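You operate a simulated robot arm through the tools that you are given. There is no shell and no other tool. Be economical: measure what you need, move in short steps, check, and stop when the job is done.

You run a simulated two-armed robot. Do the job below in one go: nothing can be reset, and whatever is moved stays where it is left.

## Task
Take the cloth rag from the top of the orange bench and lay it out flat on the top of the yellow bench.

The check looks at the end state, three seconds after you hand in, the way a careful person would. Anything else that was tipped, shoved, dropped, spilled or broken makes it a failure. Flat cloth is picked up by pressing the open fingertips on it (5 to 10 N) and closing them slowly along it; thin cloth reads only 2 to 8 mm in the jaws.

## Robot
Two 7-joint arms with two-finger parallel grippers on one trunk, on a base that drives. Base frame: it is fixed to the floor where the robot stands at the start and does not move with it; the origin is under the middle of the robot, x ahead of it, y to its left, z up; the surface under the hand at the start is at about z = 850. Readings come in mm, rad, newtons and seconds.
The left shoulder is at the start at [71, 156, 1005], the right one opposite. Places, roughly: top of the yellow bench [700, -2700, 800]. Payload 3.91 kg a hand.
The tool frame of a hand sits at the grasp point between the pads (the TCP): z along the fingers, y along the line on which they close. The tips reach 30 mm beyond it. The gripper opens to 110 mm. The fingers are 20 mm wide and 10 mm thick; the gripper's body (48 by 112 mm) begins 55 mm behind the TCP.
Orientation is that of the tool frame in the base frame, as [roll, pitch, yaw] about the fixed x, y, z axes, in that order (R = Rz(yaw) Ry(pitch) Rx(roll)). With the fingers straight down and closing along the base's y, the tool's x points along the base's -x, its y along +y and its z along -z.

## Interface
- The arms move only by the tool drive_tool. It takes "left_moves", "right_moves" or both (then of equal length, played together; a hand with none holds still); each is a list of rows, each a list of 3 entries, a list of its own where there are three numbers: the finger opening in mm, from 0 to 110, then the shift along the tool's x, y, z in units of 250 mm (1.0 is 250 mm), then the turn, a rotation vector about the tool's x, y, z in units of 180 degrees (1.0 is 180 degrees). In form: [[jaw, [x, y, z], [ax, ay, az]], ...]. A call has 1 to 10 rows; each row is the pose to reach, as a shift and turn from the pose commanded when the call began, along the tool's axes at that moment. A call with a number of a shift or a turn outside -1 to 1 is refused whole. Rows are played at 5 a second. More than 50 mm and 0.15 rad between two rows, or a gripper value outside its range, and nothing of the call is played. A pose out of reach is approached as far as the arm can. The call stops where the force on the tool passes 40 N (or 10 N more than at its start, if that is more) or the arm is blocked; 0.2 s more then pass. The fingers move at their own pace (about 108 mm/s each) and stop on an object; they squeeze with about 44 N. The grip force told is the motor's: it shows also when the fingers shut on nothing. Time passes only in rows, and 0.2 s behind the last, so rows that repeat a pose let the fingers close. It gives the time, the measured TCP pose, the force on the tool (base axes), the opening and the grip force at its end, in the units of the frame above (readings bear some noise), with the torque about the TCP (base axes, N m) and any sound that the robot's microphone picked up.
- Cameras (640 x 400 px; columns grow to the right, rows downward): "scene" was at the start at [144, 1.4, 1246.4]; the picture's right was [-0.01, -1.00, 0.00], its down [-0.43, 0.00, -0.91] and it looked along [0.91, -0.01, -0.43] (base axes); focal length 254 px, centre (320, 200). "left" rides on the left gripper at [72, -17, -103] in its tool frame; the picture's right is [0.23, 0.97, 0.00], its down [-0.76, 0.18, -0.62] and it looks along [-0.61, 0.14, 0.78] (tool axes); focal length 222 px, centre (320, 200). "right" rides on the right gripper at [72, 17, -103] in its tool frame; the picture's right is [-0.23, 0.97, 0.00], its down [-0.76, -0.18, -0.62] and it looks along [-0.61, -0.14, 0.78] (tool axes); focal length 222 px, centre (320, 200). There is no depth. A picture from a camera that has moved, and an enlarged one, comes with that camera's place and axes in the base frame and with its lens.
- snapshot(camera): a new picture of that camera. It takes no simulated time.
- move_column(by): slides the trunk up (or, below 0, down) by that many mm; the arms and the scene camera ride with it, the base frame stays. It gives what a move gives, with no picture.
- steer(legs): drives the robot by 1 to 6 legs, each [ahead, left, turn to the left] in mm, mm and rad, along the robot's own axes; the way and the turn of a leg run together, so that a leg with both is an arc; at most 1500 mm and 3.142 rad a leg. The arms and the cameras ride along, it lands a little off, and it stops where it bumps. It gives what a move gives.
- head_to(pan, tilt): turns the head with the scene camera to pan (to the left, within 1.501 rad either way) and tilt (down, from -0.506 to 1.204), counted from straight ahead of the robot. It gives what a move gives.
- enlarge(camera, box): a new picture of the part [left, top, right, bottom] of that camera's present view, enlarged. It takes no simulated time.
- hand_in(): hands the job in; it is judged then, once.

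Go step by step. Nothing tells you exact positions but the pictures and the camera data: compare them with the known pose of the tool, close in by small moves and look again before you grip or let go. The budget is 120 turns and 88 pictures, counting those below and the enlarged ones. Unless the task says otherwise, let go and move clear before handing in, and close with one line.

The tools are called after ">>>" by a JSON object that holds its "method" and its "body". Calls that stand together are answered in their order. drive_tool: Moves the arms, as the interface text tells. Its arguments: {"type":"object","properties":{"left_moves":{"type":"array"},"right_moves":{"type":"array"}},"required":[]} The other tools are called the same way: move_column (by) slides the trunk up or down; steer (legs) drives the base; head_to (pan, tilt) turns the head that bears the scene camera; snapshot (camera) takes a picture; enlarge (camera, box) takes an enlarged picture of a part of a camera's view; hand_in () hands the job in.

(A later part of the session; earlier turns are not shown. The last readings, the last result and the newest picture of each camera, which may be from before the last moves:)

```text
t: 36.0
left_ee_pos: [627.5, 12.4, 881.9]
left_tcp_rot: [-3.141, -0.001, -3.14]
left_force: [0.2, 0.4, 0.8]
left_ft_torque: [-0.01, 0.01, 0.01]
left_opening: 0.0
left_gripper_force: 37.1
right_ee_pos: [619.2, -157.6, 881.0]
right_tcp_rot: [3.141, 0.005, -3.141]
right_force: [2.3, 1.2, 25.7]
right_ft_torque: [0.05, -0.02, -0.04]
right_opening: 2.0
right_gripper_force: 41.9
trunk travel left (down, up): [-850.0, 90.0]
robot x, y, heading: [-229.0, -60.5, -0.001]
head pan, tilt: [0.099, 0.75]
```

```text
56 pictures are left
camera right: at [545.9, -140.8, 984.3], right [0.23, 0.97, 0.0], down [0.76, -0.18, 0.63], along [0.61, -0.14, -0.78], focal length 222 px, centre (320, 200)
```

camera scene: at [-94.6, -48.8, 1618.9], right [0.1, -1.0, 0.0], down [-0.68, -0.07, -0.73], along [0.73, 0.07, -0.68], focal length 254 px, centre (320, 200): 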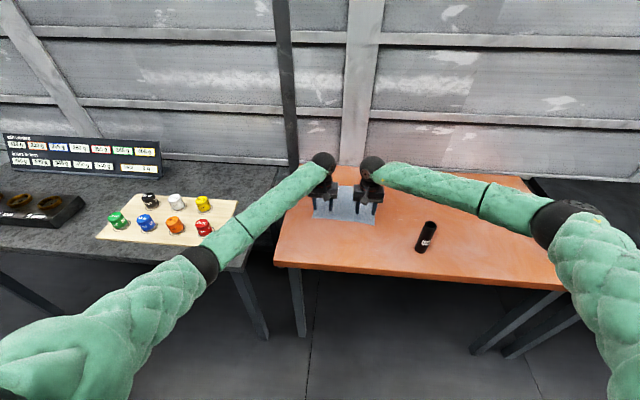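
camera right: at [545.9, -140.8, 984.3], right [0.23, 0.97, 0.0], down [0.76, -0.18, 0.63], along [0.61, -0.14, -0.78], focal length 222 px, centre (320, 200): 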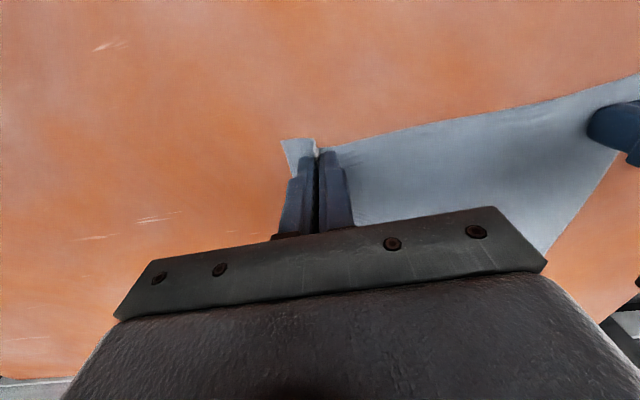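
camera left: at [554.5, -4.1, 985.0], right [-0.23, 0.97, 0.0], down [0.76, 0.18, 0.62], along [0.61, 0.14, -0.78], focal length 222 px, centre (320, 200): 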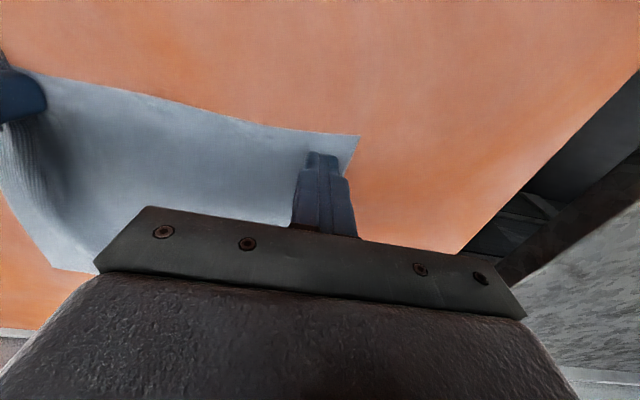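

The right hand holds the cloth (2 mm); the left slipped off, and its corner shifted to ≈(603, 32). I'll reopen the left, shift it to the new corner and press a bit firmer.

>>> {"method": "drive_tool", "body": {"left_moves": [[20, [0, 0, -0.04], [0, 0, 0]], [50, [0.016, -0.04, -0.04], [0, 0, 0]], [50, [0.032, -0.076, -0.04], [0, 0, 0]], [50, [0.032, -0.076, -0.02], [0, 0, 0]], [50, [0.032, -0.076, 0.0], [0, 0, 0]], [50, [0.032, -0.076, 0.004], [0, 0, 0]], [50, [0.032, -0.076, 0.004], [0, 0, 0]]], "right_moves": [[0, [0, 0, -0.004], [0, 0, 0]], [0, [0, 0, -0.004], [0, 0, 0]], [0, [0, 0, -0.004], [0, 0, 0]], [0, [0, 0, -0.004], [0, 0, 0]], [0, [0, 0, -0.004], [0, 0, 0]], [0, [0, 0, -0.004], [0, 0, 0]], [0, [0, 0, -0.004], [0, 0, 0]]]}}

>>> {"method": "snapshot", "body": {"camera": "left"}}

```text
t: 37.6
left_ee_pos: [619.0, -6.6, 880.3]
left_tcp_rot: [-3.141, 0.003, -3.137]
left_force: [-0.2, 1.1, 5.0]
left_ft_torque: [0.04, 0.05, 0.0]
left_opening: 49.9
left_gripper_force: 0.1
right_ee_pos: [619.2, -157.9, 880.8]
right_tcp_rot: [-3.14, 0.002, 3.141]
right_force: [2.2, 2.9, 17.1]
right_ft_torque: [0.07, -0.08, -0.01]
right_opening: 2.0
right_gripper_force: 41.9
trunk travel left (down, up): [-850.0, 90.0]
robot x, y, heading: [-228.8, -55.8, -0.002]
head pan, tilt: [0.099, 0.75]
```

```text
55 pictures are left
camera left: at [546.7, -23.1, 984.0], right [-0.23, 0.97, 0.0], down [0.76, 0.18, 0.62], along [0.61, 0.14, -0.78], focal length 222 px, centre (320, 200)
```

left: 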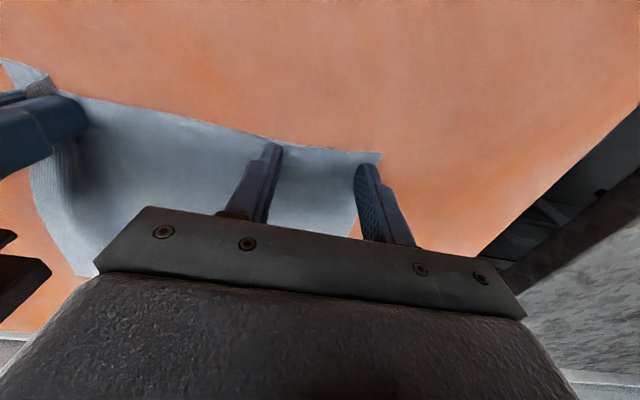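

The outer left finger is right at the side edge, so I'll shift 7 mm inward with a bit more pressure, then close slowly.

>>> {"method": "drive_tool", "body": {"left_moves": [[50, [0, 0, -0.03], [0, 0, 0]], [50, [0.004, -0.03, -0.03], [0, 0, 0]], [50, [0.004, -0.03, 0.0], [0, 0, 0]], [50, [0.004, -0.03, 0.005], [0, 0, 0]], [50, [0.004, -0.03, 0.005], [0, 0, 0]]]}}

>>> {"method": "drive_tool", "body": {"left_moves": [[45, [0, 0, 0], [0, 0, 0]], [40, [0, 0, 0], [0, 0, 0]], [35, [0, 0, 0], [0, 0, 0]], [30, [0, 0, 0], [0, 0, 0]], [25, [0, 0, 0], [0, 0, 0]], [20, [0, 0, 0], [0, 0, 0]], [14, [0, 0, 0], [0, 0, 0]], [7, [0, 0, 0], [0, 0, 0]], [0, [0, 0, 0], [0, 0, 0]], [0, [0, 0, 0], [0, 0, 0]]]}}

>>> {"method": "snapshot", "body": {"camera": "left"}}

```text
t: 38.8
left_ee_pos: [618.5, -13.1, 882.1]
left_tcp_rot: [3.141, 0.003, -3.14]
left_force: [-0.2, -0.1, 18.5]
left_ft_torque: [-0.04, 0.1, -0.06]
left_opening: 50.3
left_gripper_force: 0.0
right_ee_pos: [618.5, -159.7, 880.7]
right_tcp_rot: [3.14, 0.001, 3.14]
right_force: [3.0, 1.7, 9.4]
right_ft_torque: [0.06, -0.03, -0.02]
right_opening: 1.9
right_gripper_force: 42.2
trunk travel left (down, up): [-850.0, 90.0]
robot x, y, heading: [-229.7, -57.9, 0.004]
head pan, tilt: [0.099, 0.75]
```

```text
t: 40.8
left_ee_pos: [620.8, -15.7, 880.3]
left_tcp_rot: [-3.137, 0.005, -3.142]
left_force: [-3.1, -8.1, 15.1]
left_ft_torque: [-0.21, 0.16, 0.04]
left_opening: 1.8
left_gripper_force: 42.5
right_ee_pos: [619.4, -157.1, 880.4]
right_tcp_rot: [3.137, 0.002, 3.141]
right_force: [-1.4, 7.3, 4.7]
right_ft_torque: [0.2, 0.01, 0.02]
right_opening: 1.8
right_gripper_force: 41.6
trunk travel left (down, up): [-850.0, 90.0]
robot x, y, heading: [-225.5, -59.9, 0.001]
head pan, tilt: [0.099, 0.75]
stopped in row 9 (left hand): the force on the tool passed its limit at 40 N (the readings are from after the stop); the commanded pose is now the measured one
```

```text
54 pictures are left
camera left: at [547.2, -32.3, 983.8], right [-0.23, 0.97, 0.0], down [0.76, 0.18, 0.63], along [0.61, 0.14, -0.78], focal length 222 px, centre (320, 200)
```

left: 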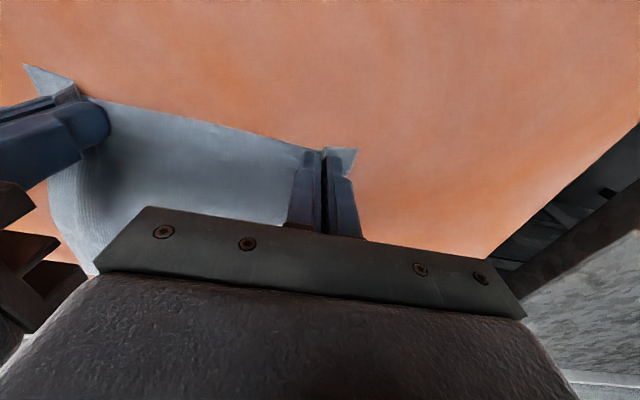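

Both hands hold the cloth now (1.8 mm each). I'll lift it straight up together and check.

>>> {"method": "drive_tool", "body": {"left_moves": [[0, [0, 0, -0.05], [0, 0, 0]], [0, [0, 0, -0.12], [0, 0, 0]], [0, [0, 0, -0.2], [0, 0, 0]], [0, [0, 0, -0.3], [0, 0, 0]], [0, [0, 0, -0.42], [0, 0, 0]], [0, [0, 0, -0.54], [0, 0, 0]], [0, [0, 0, -0.66], [0, 0, 0]], [0, [0, 0, -0.78], [0, 0, 0]], [0, [0, 0, -0.9], [0, 0, 0]], [0, [0, 0, -1.0], [0, 0, 0]]], "right_moves": [[0, [0, 0, -0.05], [0, 0, 0]], [0, [0, 0, -0.12], [0, 0, 0]], [0, [0, 0, -0.2], [0, 0, 0]], [0, [0, 0, -0.3], [0, 0, 0]], [0, [0, 0, -0.42], [0, 0, 0]], [0, [0, 0, -0.54], [0, 0, 0]], [0, [0, 0, -0.66], [0, 0, 0]], [0, [0, 0, -0.78], [0, 0, 0]], [0, [0, 0, -0.9], [0, 0, 0]], [0, [0, 0, -1.0], [0, 0, 0]]]}}

>>> {"method": "snapshot", "body": {"camera": "scene"}}

```text
t: 43.0
left_ee_pos: [619.2, -14.2, 1130.7]
left_tcp_rot: [-3.14, 0.001, 3.142]
left_force: [0.7, -19.9, -0.5]
left_ft_torque: [-0.59, 0.0, 0.01]
left_opening: 1.8
left_gripper_force: 41.6
right_ee_pos: [619.3, -156.9, 1129.1]
right_tcp_rot: [3.14, 0.001, -3.141]
right_force: [-0.7, 20.1, 1.7]
right_ft_torque: [0.59, 0.01, 0.03]
right_opening: 2.0
right_gripper_force: 42.1
trunk travel left (down, up): [-850.0, 90.0]
robot x, y, heading: [-228.6, -59.2, 0.001]
head pan, tilt: [0.099, 0.75]
```

```text
53 pictures are left
camera scene: at [-95.1, -48.3, 1618.8], right [0.1, -1.0, 0.0], down [-0.68, -0.07, -0.73], along [0.73, 0.07, -0.68], focal length 254 px, centre (320, 200)
```

scene: 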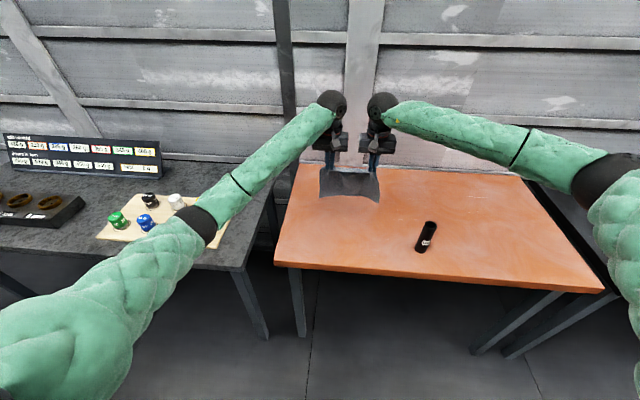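

The cloth is held but stretched at 20 N; I'll bring the hands slightly together while raising and retracting for travel.

>>> {"method": "drive_tool", "body": {"left_moves": [[0, [0, -0.012, 0], [0, 0, 0]], [0, [0, -0.012, -0.12], [0, 0, 0]], [0, [0.05, -0.012, -0.24], [0, 0, 0]], [0, [0.12, -0.012, -0.36], [0, 0, 0]], [0, [0.2, -0.012, -0.46], [0, 0, 0]], [0, [0.3, -0.012, -0.54], [0, 0, 0]], [0, [0.4, -0.012, -0.6], [0, 0, 0]], [0, [0.5, -0.012, -0.64], [0, 0, 0]], [0, [0.6, -0.012, -0.66], [0, 0, 0]]], "right_moves": [[0, [0, 0.012, 0], [0, 0, 0]], [0, [0, 0.012, -0.12], [0, 0, 0]], [0, [0.05, 0.012, -0.24], [0, 0, 0]], [0, [0.12, 0.012, -0.36], [0, 0, 0]], [0, [0.2, 0.012, -0.46], [0, 0, 0]], [0, [0.3, 0.012, -0.54], [0, 0, 0]], [0, [0.4, 0.012, -0.6], [0, 0, 0]], [0, [0.5, 0.012, -0.64], [0, 0, 0]], [0, [0.6, 0.012, -0.66], [0, 0, 0]]]}}

>>> {"method": "head_to", "body": {"pan": -1.2, "tilt": 0.4}}

>>> {"method": "snapshot", "body": {"camera": "scene"}}

```text
t: 45.0
left_ee_pos: [466.1, -16.7, 1295.3]
left_tcp_rot: [-3.139, 0.001, -3.14]
left_force: [-1.1, -1.9, -0.4]
left_ft_torque: [-0.06, -0.01, 0.0]
left_opening: 2.0
left_gripper_force: 41.5
right_ee_pos: [467.9, -154.3, 1297.7]
right_tcp_rot: [3.138, 0.003, 3.14]
right_force: [-0.2, 0.9, 0.3]
right_ft_torque: [0.07, 0.01, -0.01]
right_opening: 1.8
right_gripper_force: 42.6
trunk travel left (down, up): [-850.0, 90.0]
robot x, y, heading: [-231.2, -56.3, -0.0]
head pan, tilt: [0.099, 0.75]
```

```text
t: 46.4
left_ee_pos: [469.6, -17.8, 1293.2]
left_tcp_rot: [-3.141, -0.001, -3.141]
left_force: [0.6, -1.6, 0.2]
left_ft_torque: [-0.03, 0.03, 0.02]
left_opening: 1.8
left_gripper_force: 41.3
right_ee_pos: [470.4, -154.9, 1295.7]
right_tcp_rot: [3.139, 0.0, -3.141]
right_force: [0.1, 1.7, -0.6]
right_ft_torque: [0.01, 0.01, -0.01]
right_opening: 2.1
right_gripper_force: 42.7
trunk travel left (down, up): [-850.0, 90.0]
robot x, y, heading: [-230.5, -58.1, 0.003]
head pan, tilt: [-1.201, 0.4]
```

```text
52 pictures are left
camera scene: at [-143.1, -143.4, 1649.9], right [-0.93, -0.36, 0.0], down [-0.14, 0.36, -0.92], along [0.33, -0.86, -0.39], focal length 254 px, centre (320, 200)
```

scene: 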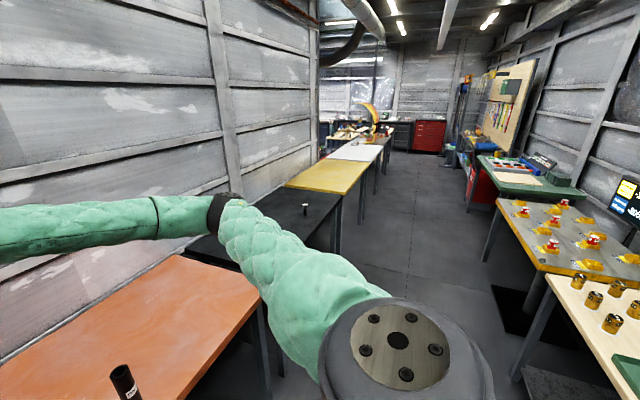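

The aisle is clear and the yellow bench appears empty. I'll drive sideways to it, keeping the cloth high.

>>> {"method": "steer", "body": {"legs": [[0, -1300, 0], [0, -1314, 0]]}}

>>> {"method": "head_to", "body": {"pan": 0.0, "tilt": 0.75}}

>>> {"method": "snapshot", "body": {"camera": "scene"}}

```text
t: 59.3
left_ee_pos: [518.7, -2649.1, 1293.1]
left_tcp_rot: [3.141, 0.002, -3.115]
left_force: [0.8, -1.8, 0.4]
left_ft_torque: [-0.03, 0.01, -0.03]
left_opening: 1.9
left_gripper_force: 42.1
right_ee_pos: [521.5, -2787.8, 1295.6]
right_tcp_rot: [3.14, 0.001, -3.117]
right_force: [-0.3, 0.9, -0.3]
right_ft_torque: [0.01, 0.0, -0.04]
right_opening: 1.9
right_gripper_force: 42.0
trunk travel left (down, up): [-850.0, 90.0]
robot x, y, heading: [-179.3, -2711.5, 0.025]
head pan, tilt: [-1.201, 0.4]
```

```text
t: 60.7
left_ee_pos: [518.2, -2650.5, 1293.0]
left_tcp_rot: [3.141, 0.001, -3.114]
left_force: [0.1, -1.2, 0.5]
left_ft_torque: [-0.05, 0.03, 0.03]
left_opening: 1.8
left_gripper_force: 41.4
right_ee_pos: [521.2, -2788.4, 1295.8]
right_tcp_rot: [3.14, -0.002, -3.117]
right_force: [-0.1, 0.8, -1.5]
right_ft_torque: [0.04, 0.0, 0.03]
right_opening: 1.9
right_gripper_force: 42.0
trunk travel left (down, up): [-850.0, 90.0]
robot x, y, heading: [-175.2, -2713.4, 0.025]
head pan, tilt: [0.0, 0.75]
```

```text
51 pictures are left
camera scene: at [-43.2, -2705.2, 1618.8], right [0.02, -1.0, 0.0], down [-0.68, -0.02, -0.73], along [0.73, 0.02, -0.68], focal length 254 px, centre (320, 200)
```

scene: 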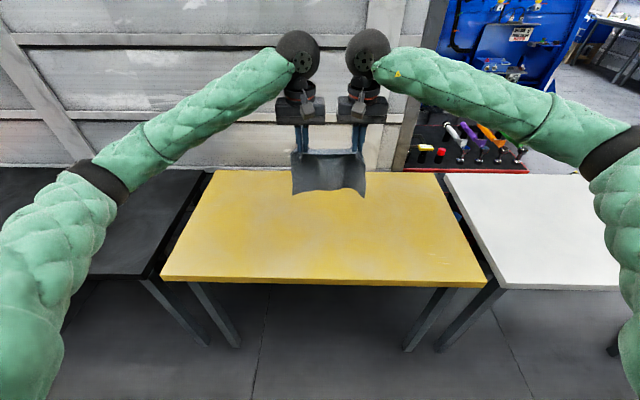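

The yellow bench is empty, spanning x≈410–1056, y≈-3270 to -2140. I'll square up and move 100 mm closer, then extend the hands far over the bench with the cloth hanging just above it.

>>> {"method": "steer", "body": {"legs": [[100, 0, -0.025]]}}

>>> {"method": "drive_tool", "body": {"left_moves": [[0, [-0.1, 0, 0.05], [0, 0, 0]], [0, [-0.22, 0, 0.12], [0, 0, 0]], [0, [-0.34, 0, 0.2], [0, 0, 0]], [0, [-0.46, 0, 0.28], [0, 0, 0]], [0, [-0.58, 0, 0.36], [0, 0, 0]], [0, [-0.7, 0, 0.46], [0, 0, 0]], [0, [-0.8, 0, 0.56], [0, 0, 0]], [0, [-0.88, 0, 0.64], [0, 0, 0]], [0, [-0.88, 0, 0.64], [0, 0, 0]]], "right_moves": [[0, [-0.1, 0, 0.05], [0, 0, 0]], [0, [-0.22, 0, 0.12], [0, 0, 0]], [0, [-0.34, 0, 0.2], [0, 0, 0]], [0, [-0.46, 0, 0.28], [0, 0, 0]], [0, [-0.58, 0, 0.36], [0, 0, 0]], [0, [-0.7, 0, 0.46], [0, 0, 0]], [0, [-0.8, 0, 0.56], [0, 0, 0]], [0, [-0.88, 0, 0.65], [0, 0, 0]], [0, [-0.88, 0, 0.65], [0, 0, 0]]]}}

>>> {"method": "snapshot", "body": {"camera": "scene"}}

>>> {"method": "snapshot", "body": {"camera": "left"}}

```text
t: 61.9
left_ee_pos: [617.2, -2667.8, 1294.4]
left_tcp_rot: [3.141, 0.002, -3.14]
left_force: [0.2, -2.6, -0.3]
left_ft_torque: [-0.05, -0.04, 0.01]
left_opening: 2.0
left_gripper_force: 42.5
right_ee_pos: [617.6, -2805.7, 1296.7]
right_tcp_rot: [3.139, 0.0, -3.14]
right_force: [0.1, 2.0, 0.2]
right_ft_torque: [0.07, -0.03, 0.04]
right_opening: 2.1
right_gripper_force: 41.7
trunk travel left (down, up): [-850.0, 90.0]
robot x, y, heading: [-79.3, -2709.0, 0.001]
head pan, tilt: [0.0, 0.75]
```

```text
t: 63.9
left_ee_pos: [839.2, -2668.9, 1134.8]
left_tcp_rot: [-3.14, 0.0, -3.14]
left_force: [0.0, -0.1, 1.1]
left_ft_torque: [0.03, -0.01, 0.01]
left_opening: 1.9
left_gripper_force: 42.2
right_ee_pos: [839.1, -2805.0, 1133.3]
right_tcp_rot: [3.14, 0.002, 3.142]
right_force: [-0.3, 0.3, -0.5]
right_ft_torque: [-0.02, -0.01, 0.02]
right_opening: 2.3
right_gripper_force: 41.9
trunk travel left (down, up): [-850.0, 90.0]
robot x, y, heading: [-80.2, -2709.1, -0.002]
head pan, tilt: [0.0, 0.75]
```

```text
50 pictures are left
camera scene: at [55.3, -2707.9, 1618.9], right [0.0, -1.0, 0.0], down [-0.68, 0.0, -0.73], along [0.73, 0.0, -0.68], focal length 254 px, centre (320, 200)
```

scene: 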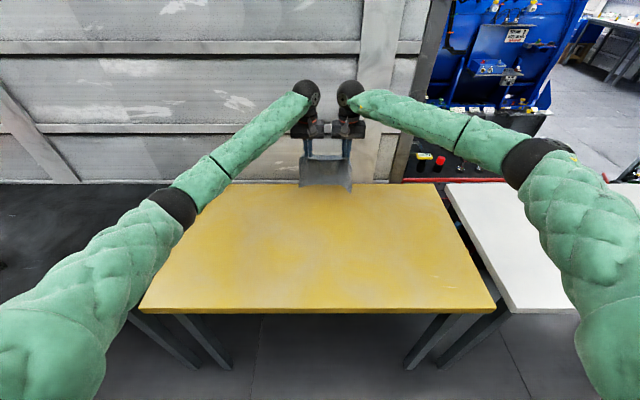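

```text
49 pictures are left
camera left: at [766.2, -2684.8, 1237.4], right [-0.23, 0.97, 0.0], down [0.76, 0.18, 0.62], along [0.61, 0.14, -0.78], focal length 222 px, centre (320, 200)
```

left: 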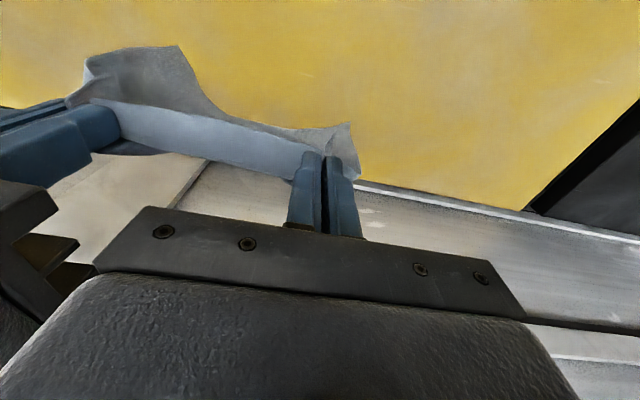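

The cloth hangs squarely, about 80 mm above the bench. I'll now lower it while drawing back towards me so its far edge lands first and it unrolls.

>>> {"method": "drive_tool", "body": {"left_moves": [[0, [0.048, 0.004, 0.1], [0, 0, 0]], [0, [0.1, 0.004, 0.2], [0, 0, 0]], [0, [0.18, 0.004, 0.28], [0, 0, 0]], [0, [0.264, 0.004, 0.36], [0, 0, 0]], [0, [0.348, 0.004, 0.44], [0, 0, 0]], [0, [0.432, 0.004, 0.52], [0, 0, 0]], [0, [0.516, 0.004, 0.6], [0, 0, 0]], [0, [0.6, 0.004, 0.68], [0, 0, 0]]], "right_moves": [[0, [0.048, -0.004, 0.1], [0, 0, 0]], [0, [0.1, -0.004, 0.2], [0, 0, 0]], [0, [0.18, -0.004, 0.28], [0, 0, 0]], [0, [0.264, -0.004, 0.36], [0, 0, 0]], [0, [0.348, -0.004, 0.44], [0, 0, 0]], [0, [0.432, -0.004, 0.52], [0, 0, 0]], [0, [0.516, -0.004, 0.6], [0, 0, 0]], [0, [0.6, -0.004, 0.68], [0, 0, 0]]]}}

>>> {"method": "enlarge", "body": {"camera": "scene", "box": [220, 140, 420, 265]}}

>>> {"method": "snapshot", "body": {"camera": "right"}}

```text
t: 65.7
left_ee_pos: [688.9, -2666.4, 964.0]
left_tcp_rot: [3.141, 0.003, -3.14]
left_force: [-0.1, -5.7, 0.4]
left_ft_torque: [-0.19, -0.02, 0.0]
left_opening: 1.7
left_gripper_force: 41.9
right_ee_pos: [690.7, -2808.5, 964.4]
right_tcp_rot: [3.14, 0.002, 3.14]
right_force: [-1.0, 6.7, 0.7]
right_ft_torque: [0.23, 0.01, 0.03]
right_opening: 2.2
right_gripper_force: 41.9
trunk travel left (down, up): [-850.0, 90.0]
robot x, y, heading: [-80.8, -2706.4, -0.002]
head pan, tilt: [0.0, 0.75]
```

```text
3.20 times, centred on (320, 202) of scene
camera zoom: at [55.5, -2708.4, 1619.1], right [0.0, -1.0, 0.0], down [-0.68, 0.0, -0.73], along [0.73, 0.0, -0.68], focal length 814 px, centre (320, 192)
```

zoom: 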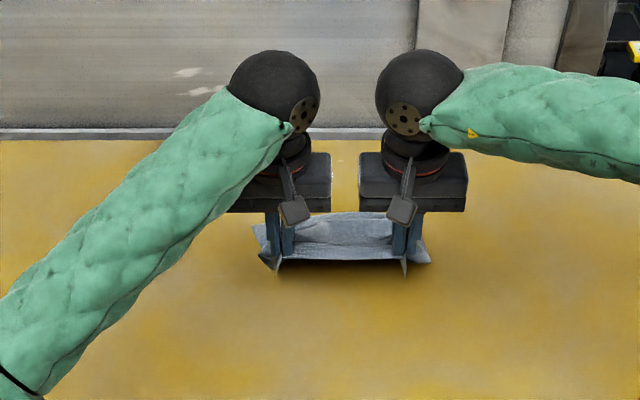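

```text
47 pictures are left
camera right: at [616.9, -2789.8, 1067.6], right [0.23, 0.97, 0.0], down [0.76, -0.18, 0.62], along [0.61, -0.14, -0.78], focal length 222 px, centre (320, 200)
```

right: 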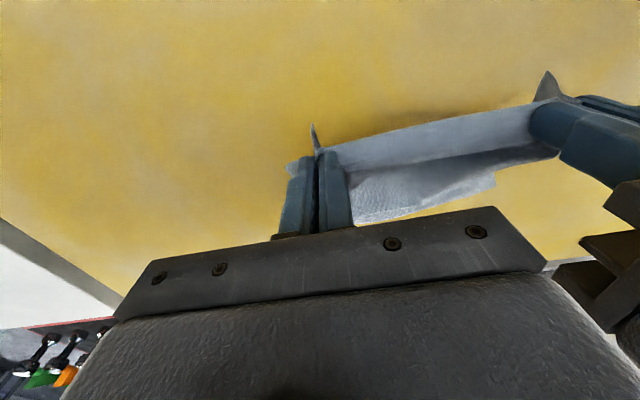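

The far part rests on the bench and the sheet slopes cleanly to the hands. I'll continue down and back, keeping it taut.

>>> {"method": "drive_tool", "body": {"left_moves": [[0, [0.05, 0, 0.08], [0, 0, 0]], [0, [0.1, 0, 0.16], [0, 0, 0]], [0, [0.15, 0, 0.24], [0, 0, 0]], [0, [0.2, 0, 0.32], [0, 0, 0]], [0, [0.25, 0, 0.4], [0, 0, 0]], [0, [0.3, 0, 0.45], [0, 0, 0]], [0, [0.33, 0, 0.49], [0, 0, 0]]], "right_moves": [[0, [0.05, 0, 0.08], [0, 0, 0]], [0, [0.1, 0, 0.16], [0, 0, 0]], [0, [0.15, 0, 0.24], [0, 0, 0]], [0, [0.2, 0, 0.32], [0, 0, 0]], [0, [0.25, 0, 0.4], [0, 0, 0]], [0, [0.3, 0, 0.45], [0, 0, 0]], [0, [0.33, 0, 0.49], [0, 0, 0]]]}}

>>> {"method": "snapshot", "body": {"camera": "scene"}}

>>> {"method": "snapshot", "body": {"camera": "right"}}

>>> {"method": "snapshot", "body": {"camera": "left"}}

```text
t: 66.8
left_ee_pos: [634.3, -2667.1, 881.6]
left_tcp_rot: [-3.137, 0.013, -3.139]
left_force: [-2.6, -0.3, 17.1]
left_ft_torque: [0.06, 0.22, -0.01]
left_opening: 1.8
left_gripper_force: 41.7
right_ee_pos: [635.5, -2804.1, 881.3]
right_tcp_rot: [3.135, 0.013, 3.142]
right_force: [-3.2, -0.8, 17.2]
right_ft_torque: [-0.12, 0.2, 0.0]
right_opening: 2.1
right_gripper_force: 42.2
trunk travel left (down, up): [-850.0, 90.0]
robot x, y, heading: [-80.8, -2708.3, -0.003]
head pan, tilt: [0.0, 0.75]
stopped in row 5 (right hand): the force on the tool passed its limit at 54 N (the readings are from after the stop); the commanded pose is now the measured one
```

```text
46 pictures are left
camera scene: at [53.6, -2707.9, 1619.3], right [0.0, -1.0, 0.0], down [-0.68, 0.0, -0.73], along [0.73, 0.0, -0.68], focal length 254 px, centre (320, 200)
```

scene: 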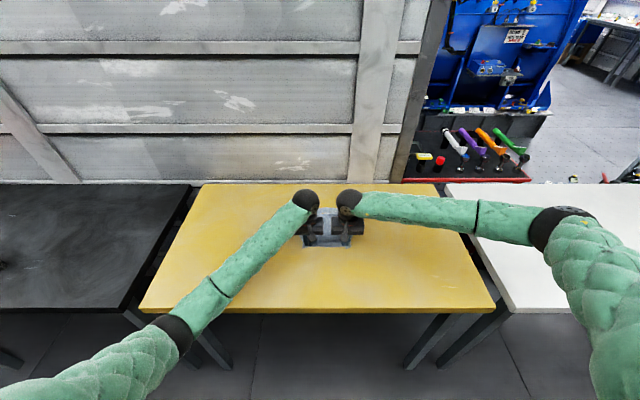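

```text
45 pictures are left
camera right: at [560.2, -2786.6, 983.6], right [0.23, 0.97, 0.01], down [0.75, -0.18, 0.63], along [0.62, -0.14, -0.77], focal length 222 px, centre (320, 200)
```

right: 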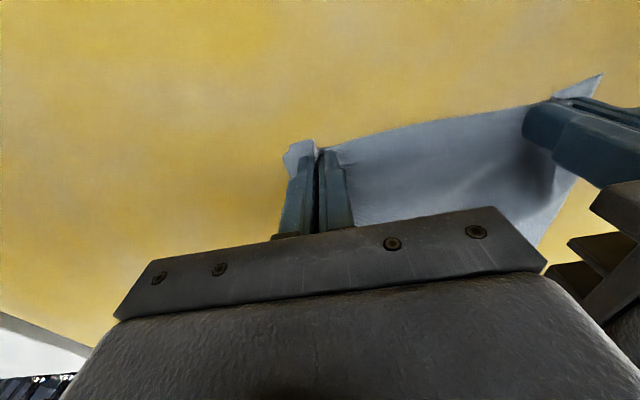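

```text
44 pictures are left
camera left: at [560.2, -2683.0, 983.1], right [-0.23, 0.97, -0.01], down [0.75, 0.18, 0.63], along [0.62, 0.14, -0.77], focal length 222 px, centre (320, 200)
```

left: 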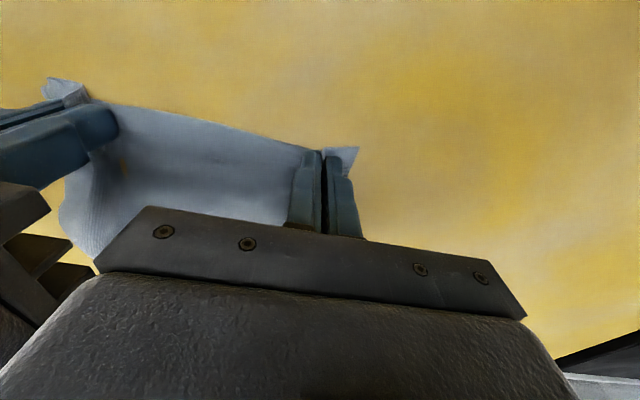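

Contact came at TCP 880, so this bench top is also z≈850 and the cloth is down. I'll ease the pressure, draw back 20 mm to pull it smooth, and check the forces.

>>> {"method": "drive_tool", "body": {"left_moves": [[0, [0, 0, -0.008], [0, -0.004, 0]], [0, [0.03, 0, -0.008], [0, 0, 0]], [0, [0.06, 0.004, -0.008], [0, 0, 0]], [0, [0.08, 0.006, -0.008], [0, 0, 0]], [0, [0.08, 0.006, -0.004], [0, 0, 0]], [0, [0.08, 0.006, -0.004], [0, 0, 0]]], "right_moves": [[0, [0, 0, -0.008], [0, -0.004, 0]], [0, [0.03, 0, -0.008], [0, 0, 0]], [0, [0.06, -0.004, -0.008], [0, 0, 0]], [0, [0.08, -0.006, -0.008], [0, 0, 0]], [0, [0.08, -0.006, -0.004], [0, 0, 0]], [0, [0.08, -0.006, -0.004], [0, 0, 0]]]}}

>>> {"method": "snapshot", "body": {"camera": "left"}}

>>> {"method": "enlarge", "body": {"camera": "scene", "box": [240, 170, 400, 270]}}

```text
t: 68.2
left_ee_pos: [614.3, -2665.5, 880.0]
left_tcp_rot: [-3.137, 0.012, -3.139]
left_force: [5.6, -7.6, 23.4]
left_ft_torque: [-0.12, 0.0, 0.0]
left_opening: 2.1
left_gripper_force: 41.9
right_ee_pos: [615.2, -2806.1, 881.4]
right_tcp_rot: [3.133, 0.014, -3.141]
right_force: [2.9, 7.5, 17.5]
right_ft_torque: [0.15, -0.03, -0.03]
right_opening: 2.0
right_gripper_force: 42.4
trunk travel left (down, up): [-850.0, 90.0]
robot x, y, heading: [-80.4, -2711.0, -0.004]
head pan, tilt: [0.0, 0.75]
```

```text
43 pictures are left
camera left: at [540.0, -2681.4, 983.1], right [-0.23, 0.97, -0.01], down [0.75, 0.18, 0.63], along [0.62, 0.14, -0.77], focal length 222 px, centre (320, 200)
```

left: 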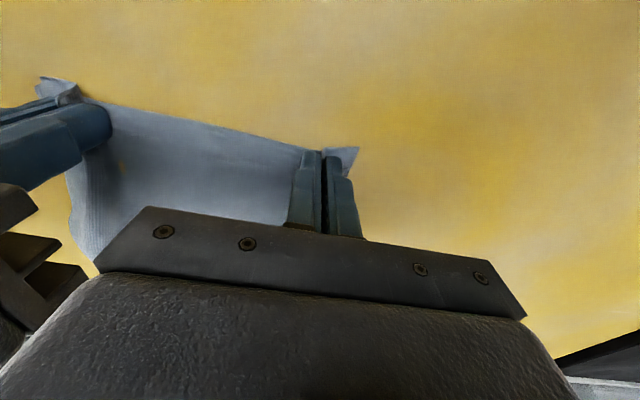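

```text
4.00 times, centred on (320, 220) of scene
camera zoom: at [53.7, -2708.0, 1619.4], right [0.0, -1.0, 0.0], down [-0.68, 0.0, -0.73], along [0.73, 0.0, -0.68], focal length 1018 px, centre (320, 120)
```

zoom: 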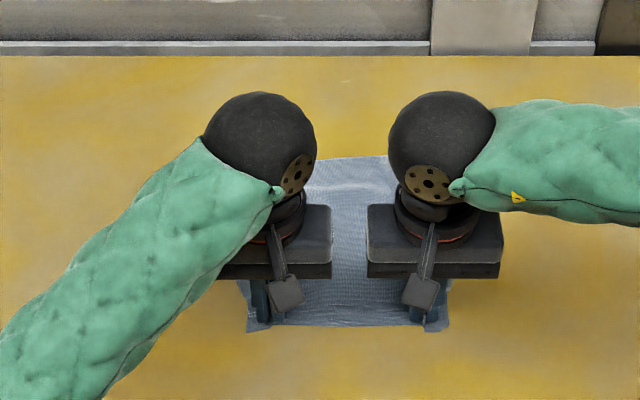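

The cloth lies smooth. I'll ease to light contact, open the fingers slowly so they spread the gathers outward, then rise a little and look.

>>> {"method": "drive_tool", "body": {"left_moves": [[0, [0, 0, -0.006], [0, 0, 0]], [6, [0, 0, -0.006], [0, 0, 0]], [14, [0, 0, -0.006], [0, 0, 0]], [22, [0, 0, -0.006], [0, 0, 0]], [30, [0, 0, -0.006], [0, 0, 0]], [38, [0, 0, -0.006], [0, 0, 0]], [46, [0, 0, -0.006], [0, 0, 0]], [46, [0, 0, -0.05], [0, 0, 0]], [46, [0, 0, -0.2], [0, 0, 0]], [46, [0, 0, -0.38], [0, 0, 0]]], "right_moves": [[0, [0, 0, -0.006], [0, 0, 0]], [6, [0, 0, -0.006], [0, 0, 0]], [14, [0, 0, -0.006], [0, 0, 0]], [22, [0, 0, -0.006], [0, 0, 0]], [30, [0, 0, -0.006], [0, 0, 0]], [38, [0, 0, -0.006], [0, 0, 0]], [46, [0, 0, -0.006], [0, 0, 0]], [46, [0, 0, -0.05], [0, 0, 0]], [46, [0, 0, -0.2], [0, 0, 0]], [46, [0, 0, -0.38], [0, 0, 0]]]}}

>>> {"method": "snapshot", "body": {"camera": "left"}}

>>> {"method": "snapshot", "body": {"camera": "right"}}

>>> {"method": "enlarge", "body": {"camera": "scene", "box": [240, 170, 400, 270]}}

```text
t: 70.4
left_ee_pos: [613.8, -2664.4, 974.8]
left_tcp_rot: [-3.137, 0.009, -3.137]
left_force: [0.4, -0.3, 0.0]
left_ft_torque: [-0.03, -0.02, 0.0]
left_opening: 46.0
left_gripper_force: 0.1
right_ee_pos: [614.6, -2807.3, 973.2]
right_tcp_rot: [3.139, 0.01, -3.141]
right_force: [-0.1, 0.9, -0.5]
right_ft_torque: [0.0, -0.01, 0.01]
right_opening: 46.1
right_gripper_force: 0.0
trunk travel left (down, up): [-850.0, 90.0]
robot x, y, heading: [-79.1, -2712.2, -0.002]
head pan, tilt: [0.0, 0.75]
```

```text
41 pictures are left
camera left: at [540.6, -2680.3, 1076.0], right [-0.23, 0.97, -0.01], down [0.76, 0.18, 0.63], along [0.61, 0.14, -0.78], focal length 222 px, centre (320, 200)
```

left: 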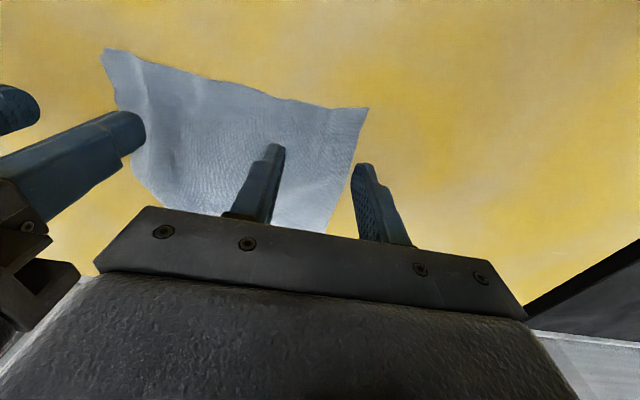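

```text
40 pictures are left
camera right: at [540.5, -2789.9, 1076.0], right [0.23, 0.97, 0.01], down [0.76, -0.18, 0.63], along [0.61, -0.14, -0.78], focal length 222 px, centre (320, 200)
```

right: 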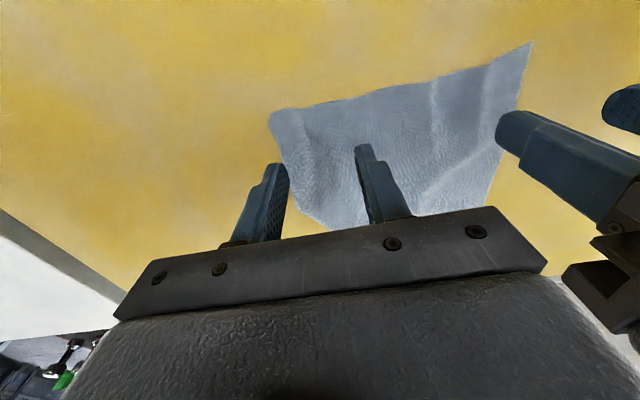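

```text
4.00 times, centred on (320, 220) of scene
camera zoom: at [56.7, -2706.8, 1618.5], right [0.0, -1.0, 0.0], down [-0.68, 0.0, -0.73], along [0.73, 0.0, -0.68], focal length 1018 px, centre (320, 120)
```

zoom: 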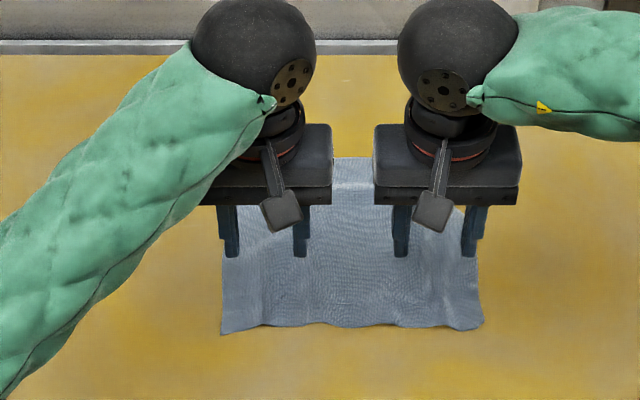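

The cloth is released and nearly flat. I'll lift and pull the arms back for a full view.

>>> {"method": "drive_tool", "body": {"left_moves": [[46, [0, 0, -0.18], [0, 0, 0]], [46, [0.02, 0.05, -0.36], [0, 0, 0]], [46, [0.04, 0.15, -0.54], [0, 0, 0]], [46, [0.05, 0.3, -0.62], [0, 0, 0]], [46, [0.05, 0.46, -0.7], [0, 0, 0]], [46, [0.05, 0.62, -0.78], [0, 0, 0]], [46, [0.05, 0.78, -0.82], [0, 0, 0]]], "right_moves": [[46, [0, 0, -0.18], [0, 0, 0]], [46, [0.02, -0.05, -0.36], [0, 0, 0]], [46, [0.04, -0.15, -0.54], [0, 0, 0]], [46, [0.05, -0.3, -0.62], [0, 0, 0]], [46, [0.05, -0.46, -0.7], [0, 0, 0]], [46, [0.05, -0.62, -0.78], [0, 0, 0]], [46, [0.05, -0.78, -0.82], [0, 0, 0]]]}}

>>> {"method": "enlarge", "body": {"camera": "scene", "box": [240, 170, 400, 270]}}

```text
refused: row 3 steps farther than a row can; nothing moved
```

```text
4.00 times, centred on (320, 220) of scene
camera zoom: at [56.7, -2706.8, 1618.5], right [0.0, -1.0, 0.0], down [-0.68, 0.0, -0.73], along [0.73, 0.0, -0.68], focal length 1018 px, centre (320, 120)
```

zoom: 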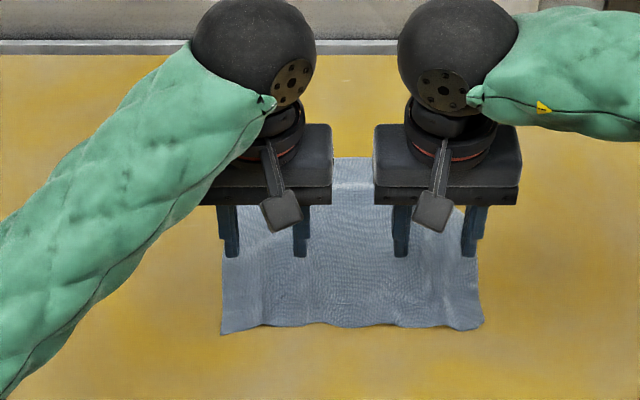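

One step was too long, so nothing moved; I'll repeat the withdrawal with shorter steps.

>>> {"method": "drive_tool", "body": {"left_moves": [[46, [0, 0, -0.16], [0, 0, 0]], [46, [0.02, 0.05, -0.32], [0, 0, 0]], [46, [0.04, 0.13, -0.46], [0, 0, 0]], [46, [0.05, 0.26, -0.56], [0, 0, 0]], [46, [0.05, 0.42, -0.64], [0, 0, 0]], [46, [0.05, 0.58, -0.72], [0, 0, 0]], [46, [0.05, 0.75, -0.78], [0, 0, 0]]], "right_moves": [[46, [0, 0, -0.16], [0, 0, 0]], [46, [0.02, -0.05, -0.32], [0, 0, 0]], [46, [0.04, -0.13, -0.46], [0, 0, 0]], [46, [0.05, -0.26, -0.56], [0, 0, 0]], [46, [0.05, -0.42, -0.64], [0, 0, 0]], [46, [0.05, -0.58, -0.72], [0, 0, 0]], [46, [0.05, -0.75, -0.78], [0, 0, 0]]]}}

>>> {"method": "enlarge", "body": {"camera": "scene", "box": [240, 170, 400, 270]}}

>>> {"method": "snapshot", "body": {"camera": "scene"}}

```text
t: 72.0
left_ee_pos: [596.4, -2476.5, 1169.7]
left_tcp_rot: [-3.136, 0.012, -3.139]
left_force: [0.1, 0.0, -0.4]
left_ft_torque: [0.01, -0.06, -0.03]
left_opening: 45.8
left_gripper_force: 0.0
right_ee_pos: [597.8, -2995.2, 1168.6]
right_tcp_rot: [3.136, 0.012, 3.14]
right_force: [-0.7, 0.4, -0.2]
right_ft_torque: [0.0, -0.04, 0.0]
right_opening: 46.1
right_gripper_force: 0.0
trunk travel left (down, up): [-850.0, 90.0]
robot x, y, heading: [-75.8, -2710.5, -0.003]
head pan, tilt: [0.0, 0.75]
```

```text
4.00 times, centred on (320, 220) of scene
camera zoom: at [53.9, -2707.9, 1619.0], right [0.0, -1.0, 0.0], down [-0.68, 0.0, -0.73], along [0.73, 0.0, -0.68], focal length 1018 px, centre (320, 120)
```

zoom: 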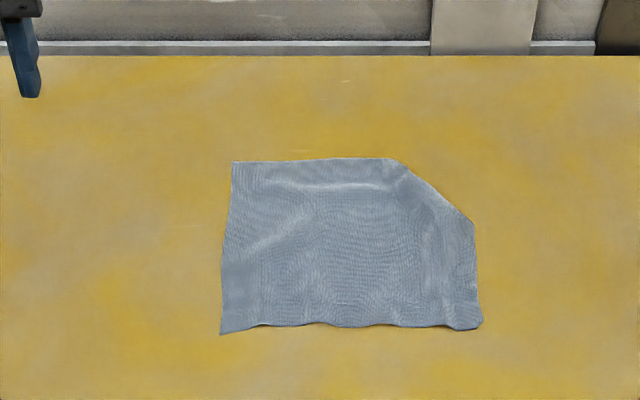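

```text
36 pictures are left
camera scene: at [53.9, -2707.9, 1619.0], right [0.0, -1.0, 0.0], down [-0.68, 0.0, -0.73], along [0.73, 0.0, -0.68], focal length 254 px, centre (320, 200)
```

scene: 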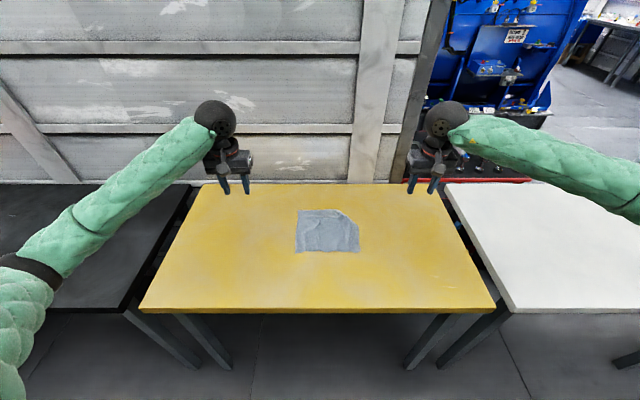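

The cloth is down, but its far-right corner is folded under. I'll re-grip the near corners and lay it again, this time from higher with steady backward motion so the corner trails out.

>>> {"method": "drive_tool", "body": {"left_moves": [[44, [-0.012, -0.144, 0.1], [0, 0.004, 0]], [44, [-0.024, -0.288, 0.2], [0, 0.004, 0]], [44, [-0.036, -0.432, 0.3], [0, 0.004, 0]], [44, [-0.048, -0.576, 0.4], [0, 0.004, 0]], [44, [-0.06, -0.718, 0.5], [0, 0.004, 0]], [44, [-0.06, -0.718, 0.66], [0, 0.004, 0]], [44, [-0.06, -0.718, 0.82], [0, 0.004, 0]], [44, [-0.06, -0.718, 0.98], [0, 0.004, 0]], [44, [-0.06, -0.718, 0.98], [0, 0.004, 0]]], "right_moves": [[44, [-0.014, 0.142, 0.1], [0, 0.004, 0]], [44, [-0.028, 0.284, 0.2], [0, 0.004, 0]], [44, [-0.042, 0.426, 0.3], [0, 0.004, 0]], [44, [-0.056, 0.568, 0.4], [0, 0.004, 0]], [44, [-0.072, 0.709, 0.5], [0, 0.004, 0]], [44, [-0.072, 0.709, 0.66], [0, 0.004, 0]], [44, [-0.072, 0.709, 0.82], [0, 0.004, 0]], [44, [-0.072, 0.709, 0.97], [0, 0.004, 0]], [44, [-0.072, 0.709, 0.97], [0, 0.004, 0]]]}}

>>> {"method": "snapshot", "body": {"camera": "left"}}

>>> {"method": "snapshot", "body": {"camera": "right"}}

```text
t: 74.0
left_ee_pos: [615.4, -2658.6, 921.9]
left_tcp_rot: [-3.136, -0.001, -3.14]
left_force: [0.4, -0.1, 0.0]
left_ft_torque: [0.04, -0.03, 0.01]
left_opening: 43.8
left_gripper_force: 0.0
right_ee_pos: [619.7, -2815.5, 927.4]
right_tcp_rot: [3.139, 0.0, 3.141]
right_force: [0.2, -0.4, 1.0]
right_ft_torque: [0.03, -0.07, 0.02]
right_opening: 44.2
right_gripper_force: 0.1
trunk travel left (down, up): [-850.0, 90.0]
robot x, y, heading: [-77.4, -2709.0, -0.005]
head pan, tilt: [0.0, 0.75]
```

```text
35 pictures are left
camera left: at [542.9, -2674.3, 1024.8], right [-0.23, 0.97, 0.0], down [0.76, 0.18, 0.62], along [0.6, 0.14, -0.78], focal length 222 px, centre (320, 200)
```

left: 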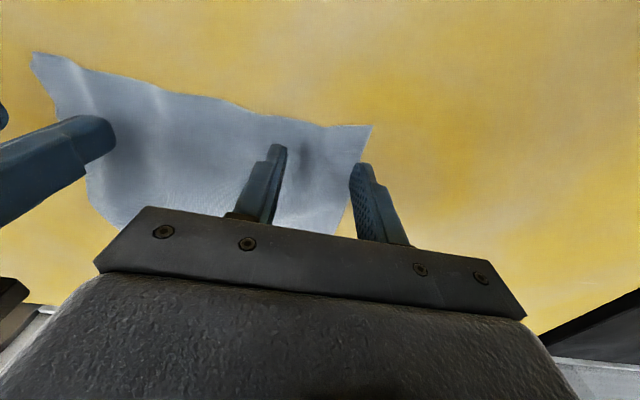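

```text
34 pictures are left
camera right: at [546.5, -2797.3, 1030.9], right [0.23, 0.97, 0.01], down [0.76, -0.18, 0.62], along [0.61, -0.14, -0.78], focal length 222 px, centre (320, 200)
```

right: 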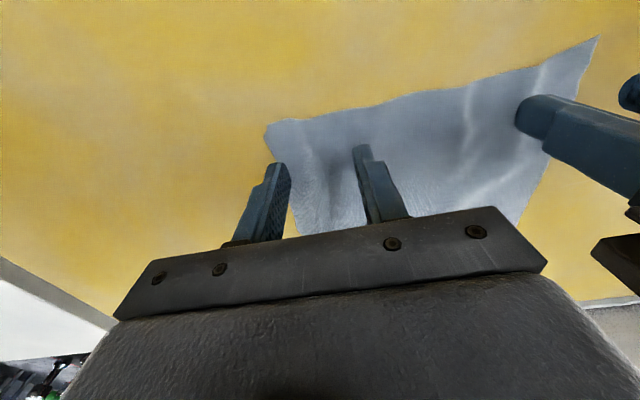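

Both jaws are well placed over the near corners. Lowering to feel for contact.

>>> {"method": "drive_tool", "body": {"left_moves": [[44, [0, 0, 0.08], [0, 0, 0]], [44, [0, 0, 0.15], [0, 0, 0]], [44, [0, 0, 0.158], [0, 0, 0]], [44, [0, 0, 0.162], [0, 0, 0]], [44, [0, 0, 0.162], [0, 0, 0]]], "right_moves": [[44, [0.004, 0, 0.09], [0, 0, 0]], [44, [0.004, 0, 0.17], [0, 0, 0]], [44, [0.004, 0, 0.178], [0, 0, 0]], [44, [0.004, 0, 0.182], [0, 0, 0]], [44, [0.004, 0, 0.182], [0, 0, 0]]]}}

```text
t: 75.2
left_ee_pos: [615.3, -2657.0, 883.2]
left_tcp_rot: [-3.135, -0.001, -3.137]
left_force: [0.6, -0.1, 1.3]
left_ft_torque: [0.03, 0.0, -0.01]
left_opening: 43.9
left_gripper_force: 0.0
right_ee_pos: [619.2, -2815.3, 881.4]
right_tcp_rot: [3.138, -0.002, -3.141]
right_force: [0.0, -0.2, 0.7]
right_ft_torque: [-0.05, 0.01, 0.0]
right_opening: 43.8
right_gripper_force: 0.0
trunk travel left (down, up): [-850.0, 90.0]
robot x, y, heading: [-76.6, -2710.3, 0.001]
head pan, tilt: [0.0, 0.75]
```

>>> {"method": "drive_tool", "body": {"left_moves": [[44, [0, 0, 0.005], [0, 0, 0]], [44, [0, 0, 0.01], [0, 0, 0]]], "right_moves": [[44, [0, 0, 0.004], [0, 0, 0]], [44, [0, 0, 0.007], [0, 0, 0]]]}}

```text
t: 75.8
left_ee_pos: [615.7, -2657.9, 881.7]
left_tcp_rot: [-3.136, -0.002, -3.137]
left_force: [0.3, -0.6, -0.2]
left_ft_torque: [0.04, 0.01, -0.02]
left_opening: 44.0
left_gripper_force: 0.1
right_ee_pos: [619.2, -2816.0, 881.8]
right_tcp_rot: [3.136, -0.001, 3.139]
right_force: [-0.3, 0.7, 13.7]
right_ft_torque: [-0.36, 0.08, -0.04]
right_opening: 43.6
right_gripper_force: 0.2
trunk travel left (down, up): [-850.0, 90.0]
robot x, y, heading: [-78.7, -2710.1, -0.001]
head pan, tilt: [0.0, 0.75]
```

Right is in contact; the left needs a little more.

>>> {"method": "drive_tool", "body": {"left_moves": [[44, [0, 0, 0.005], [0, 0, 0]], [44, [0, 0, 0.008], [0, 0, 0]]]}}

```text
t: 76.4
left_ee_pos: [616.2, -2657.9, 881.3]
left_tcp_rot: [-3.136, -0.001, -3.138]
left_force: [-1.3, 0.1, 14.5]
left_ft_torque: [0.4, 0.04, 0.0]
left_opening: 43.8
left_gripper_force: 0.1
right_ee_pos: [619.1, -2815.5, 881.3]
right_tcp_rot: [3.137, 0.0, 3.14]
right_force: [3.0, 0.1, 15.4]
right_ft_torque: [-0.41, -0.05, 0.07]
right_opening: 43.5
right_gripper_force: 0.0
trunk travel left (down, up): [-850.0, 90.0]
robot x, y, heading: [-76.0, -2710.1, -0.004]
head pan, tilt: [0.0, 0.75]
```

Both press at about 14 N; closing slowly now.

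>>> {"method": "drive_tool", "body": {"left_moves": [[40, [0, 0, 0], [0, 0, 0]], [35, [0, 0, 0], [0, 0, 0]], [30, [0, 0, 0], [0, 0, 0]], [25, [0, 0, 0], [0, 0, 0]], [20, [0, 0, 0], [0, 0, 0]], [14, [0, 0, 0], [0, 0, 0]], [7, [0, 0, 0], [0, 0, 0]], [0, [0, 0, 0], [0, 0, 0]], [0, [0, 0, 0], [0, 0, 0]]], "right_moves": [[40, [0, 0, 0], [0, 0, 0]], [35, [0, 0, 0], [0, 0, 0]], [30, [0, 0, 0], [0, 0, 0]], [25, [0, 0, 0], [0, 0, 0]], [20, [0, 0, 0], [0, 0, 0]], [14, [0, 0, 0], [0, 0, 0]], [7, [0, 0, 0], [0, 0, 0]], [0, [0, 0, 0], [0, 0, 0]], [0, [0, 0, 0], [0, 0, 0]]]}}

```text
t: 78.4
left_ee_pos: [615.8, -2659.5, 880.9]
left_tcp_rot: [-3.135, 0.001, -3.139]
left_force: [1.6, -9.1, 31.8]
left_ft_torque: [-0.21, 0.05, -0.01]
left_opening: 2.0
left_gripper_force: 41.2
right_ee_pos: [618.0, -2815.0, 880.7]
right_tcp_rot: [3.137, -0.001, -3.142]
right_force: [1.0, 7.3, 9.8]
right_ft_torque: [0.2, 0.04, 0.0]
right_opening: 1.6
right_gripper_force: 42.2
trunk travel left (down, up): [-850.0, 90.0]
robot x, y, heading: [-78.4, -2711.6, -0.002]
head pan, tilt: [0.0, 0.75]
```

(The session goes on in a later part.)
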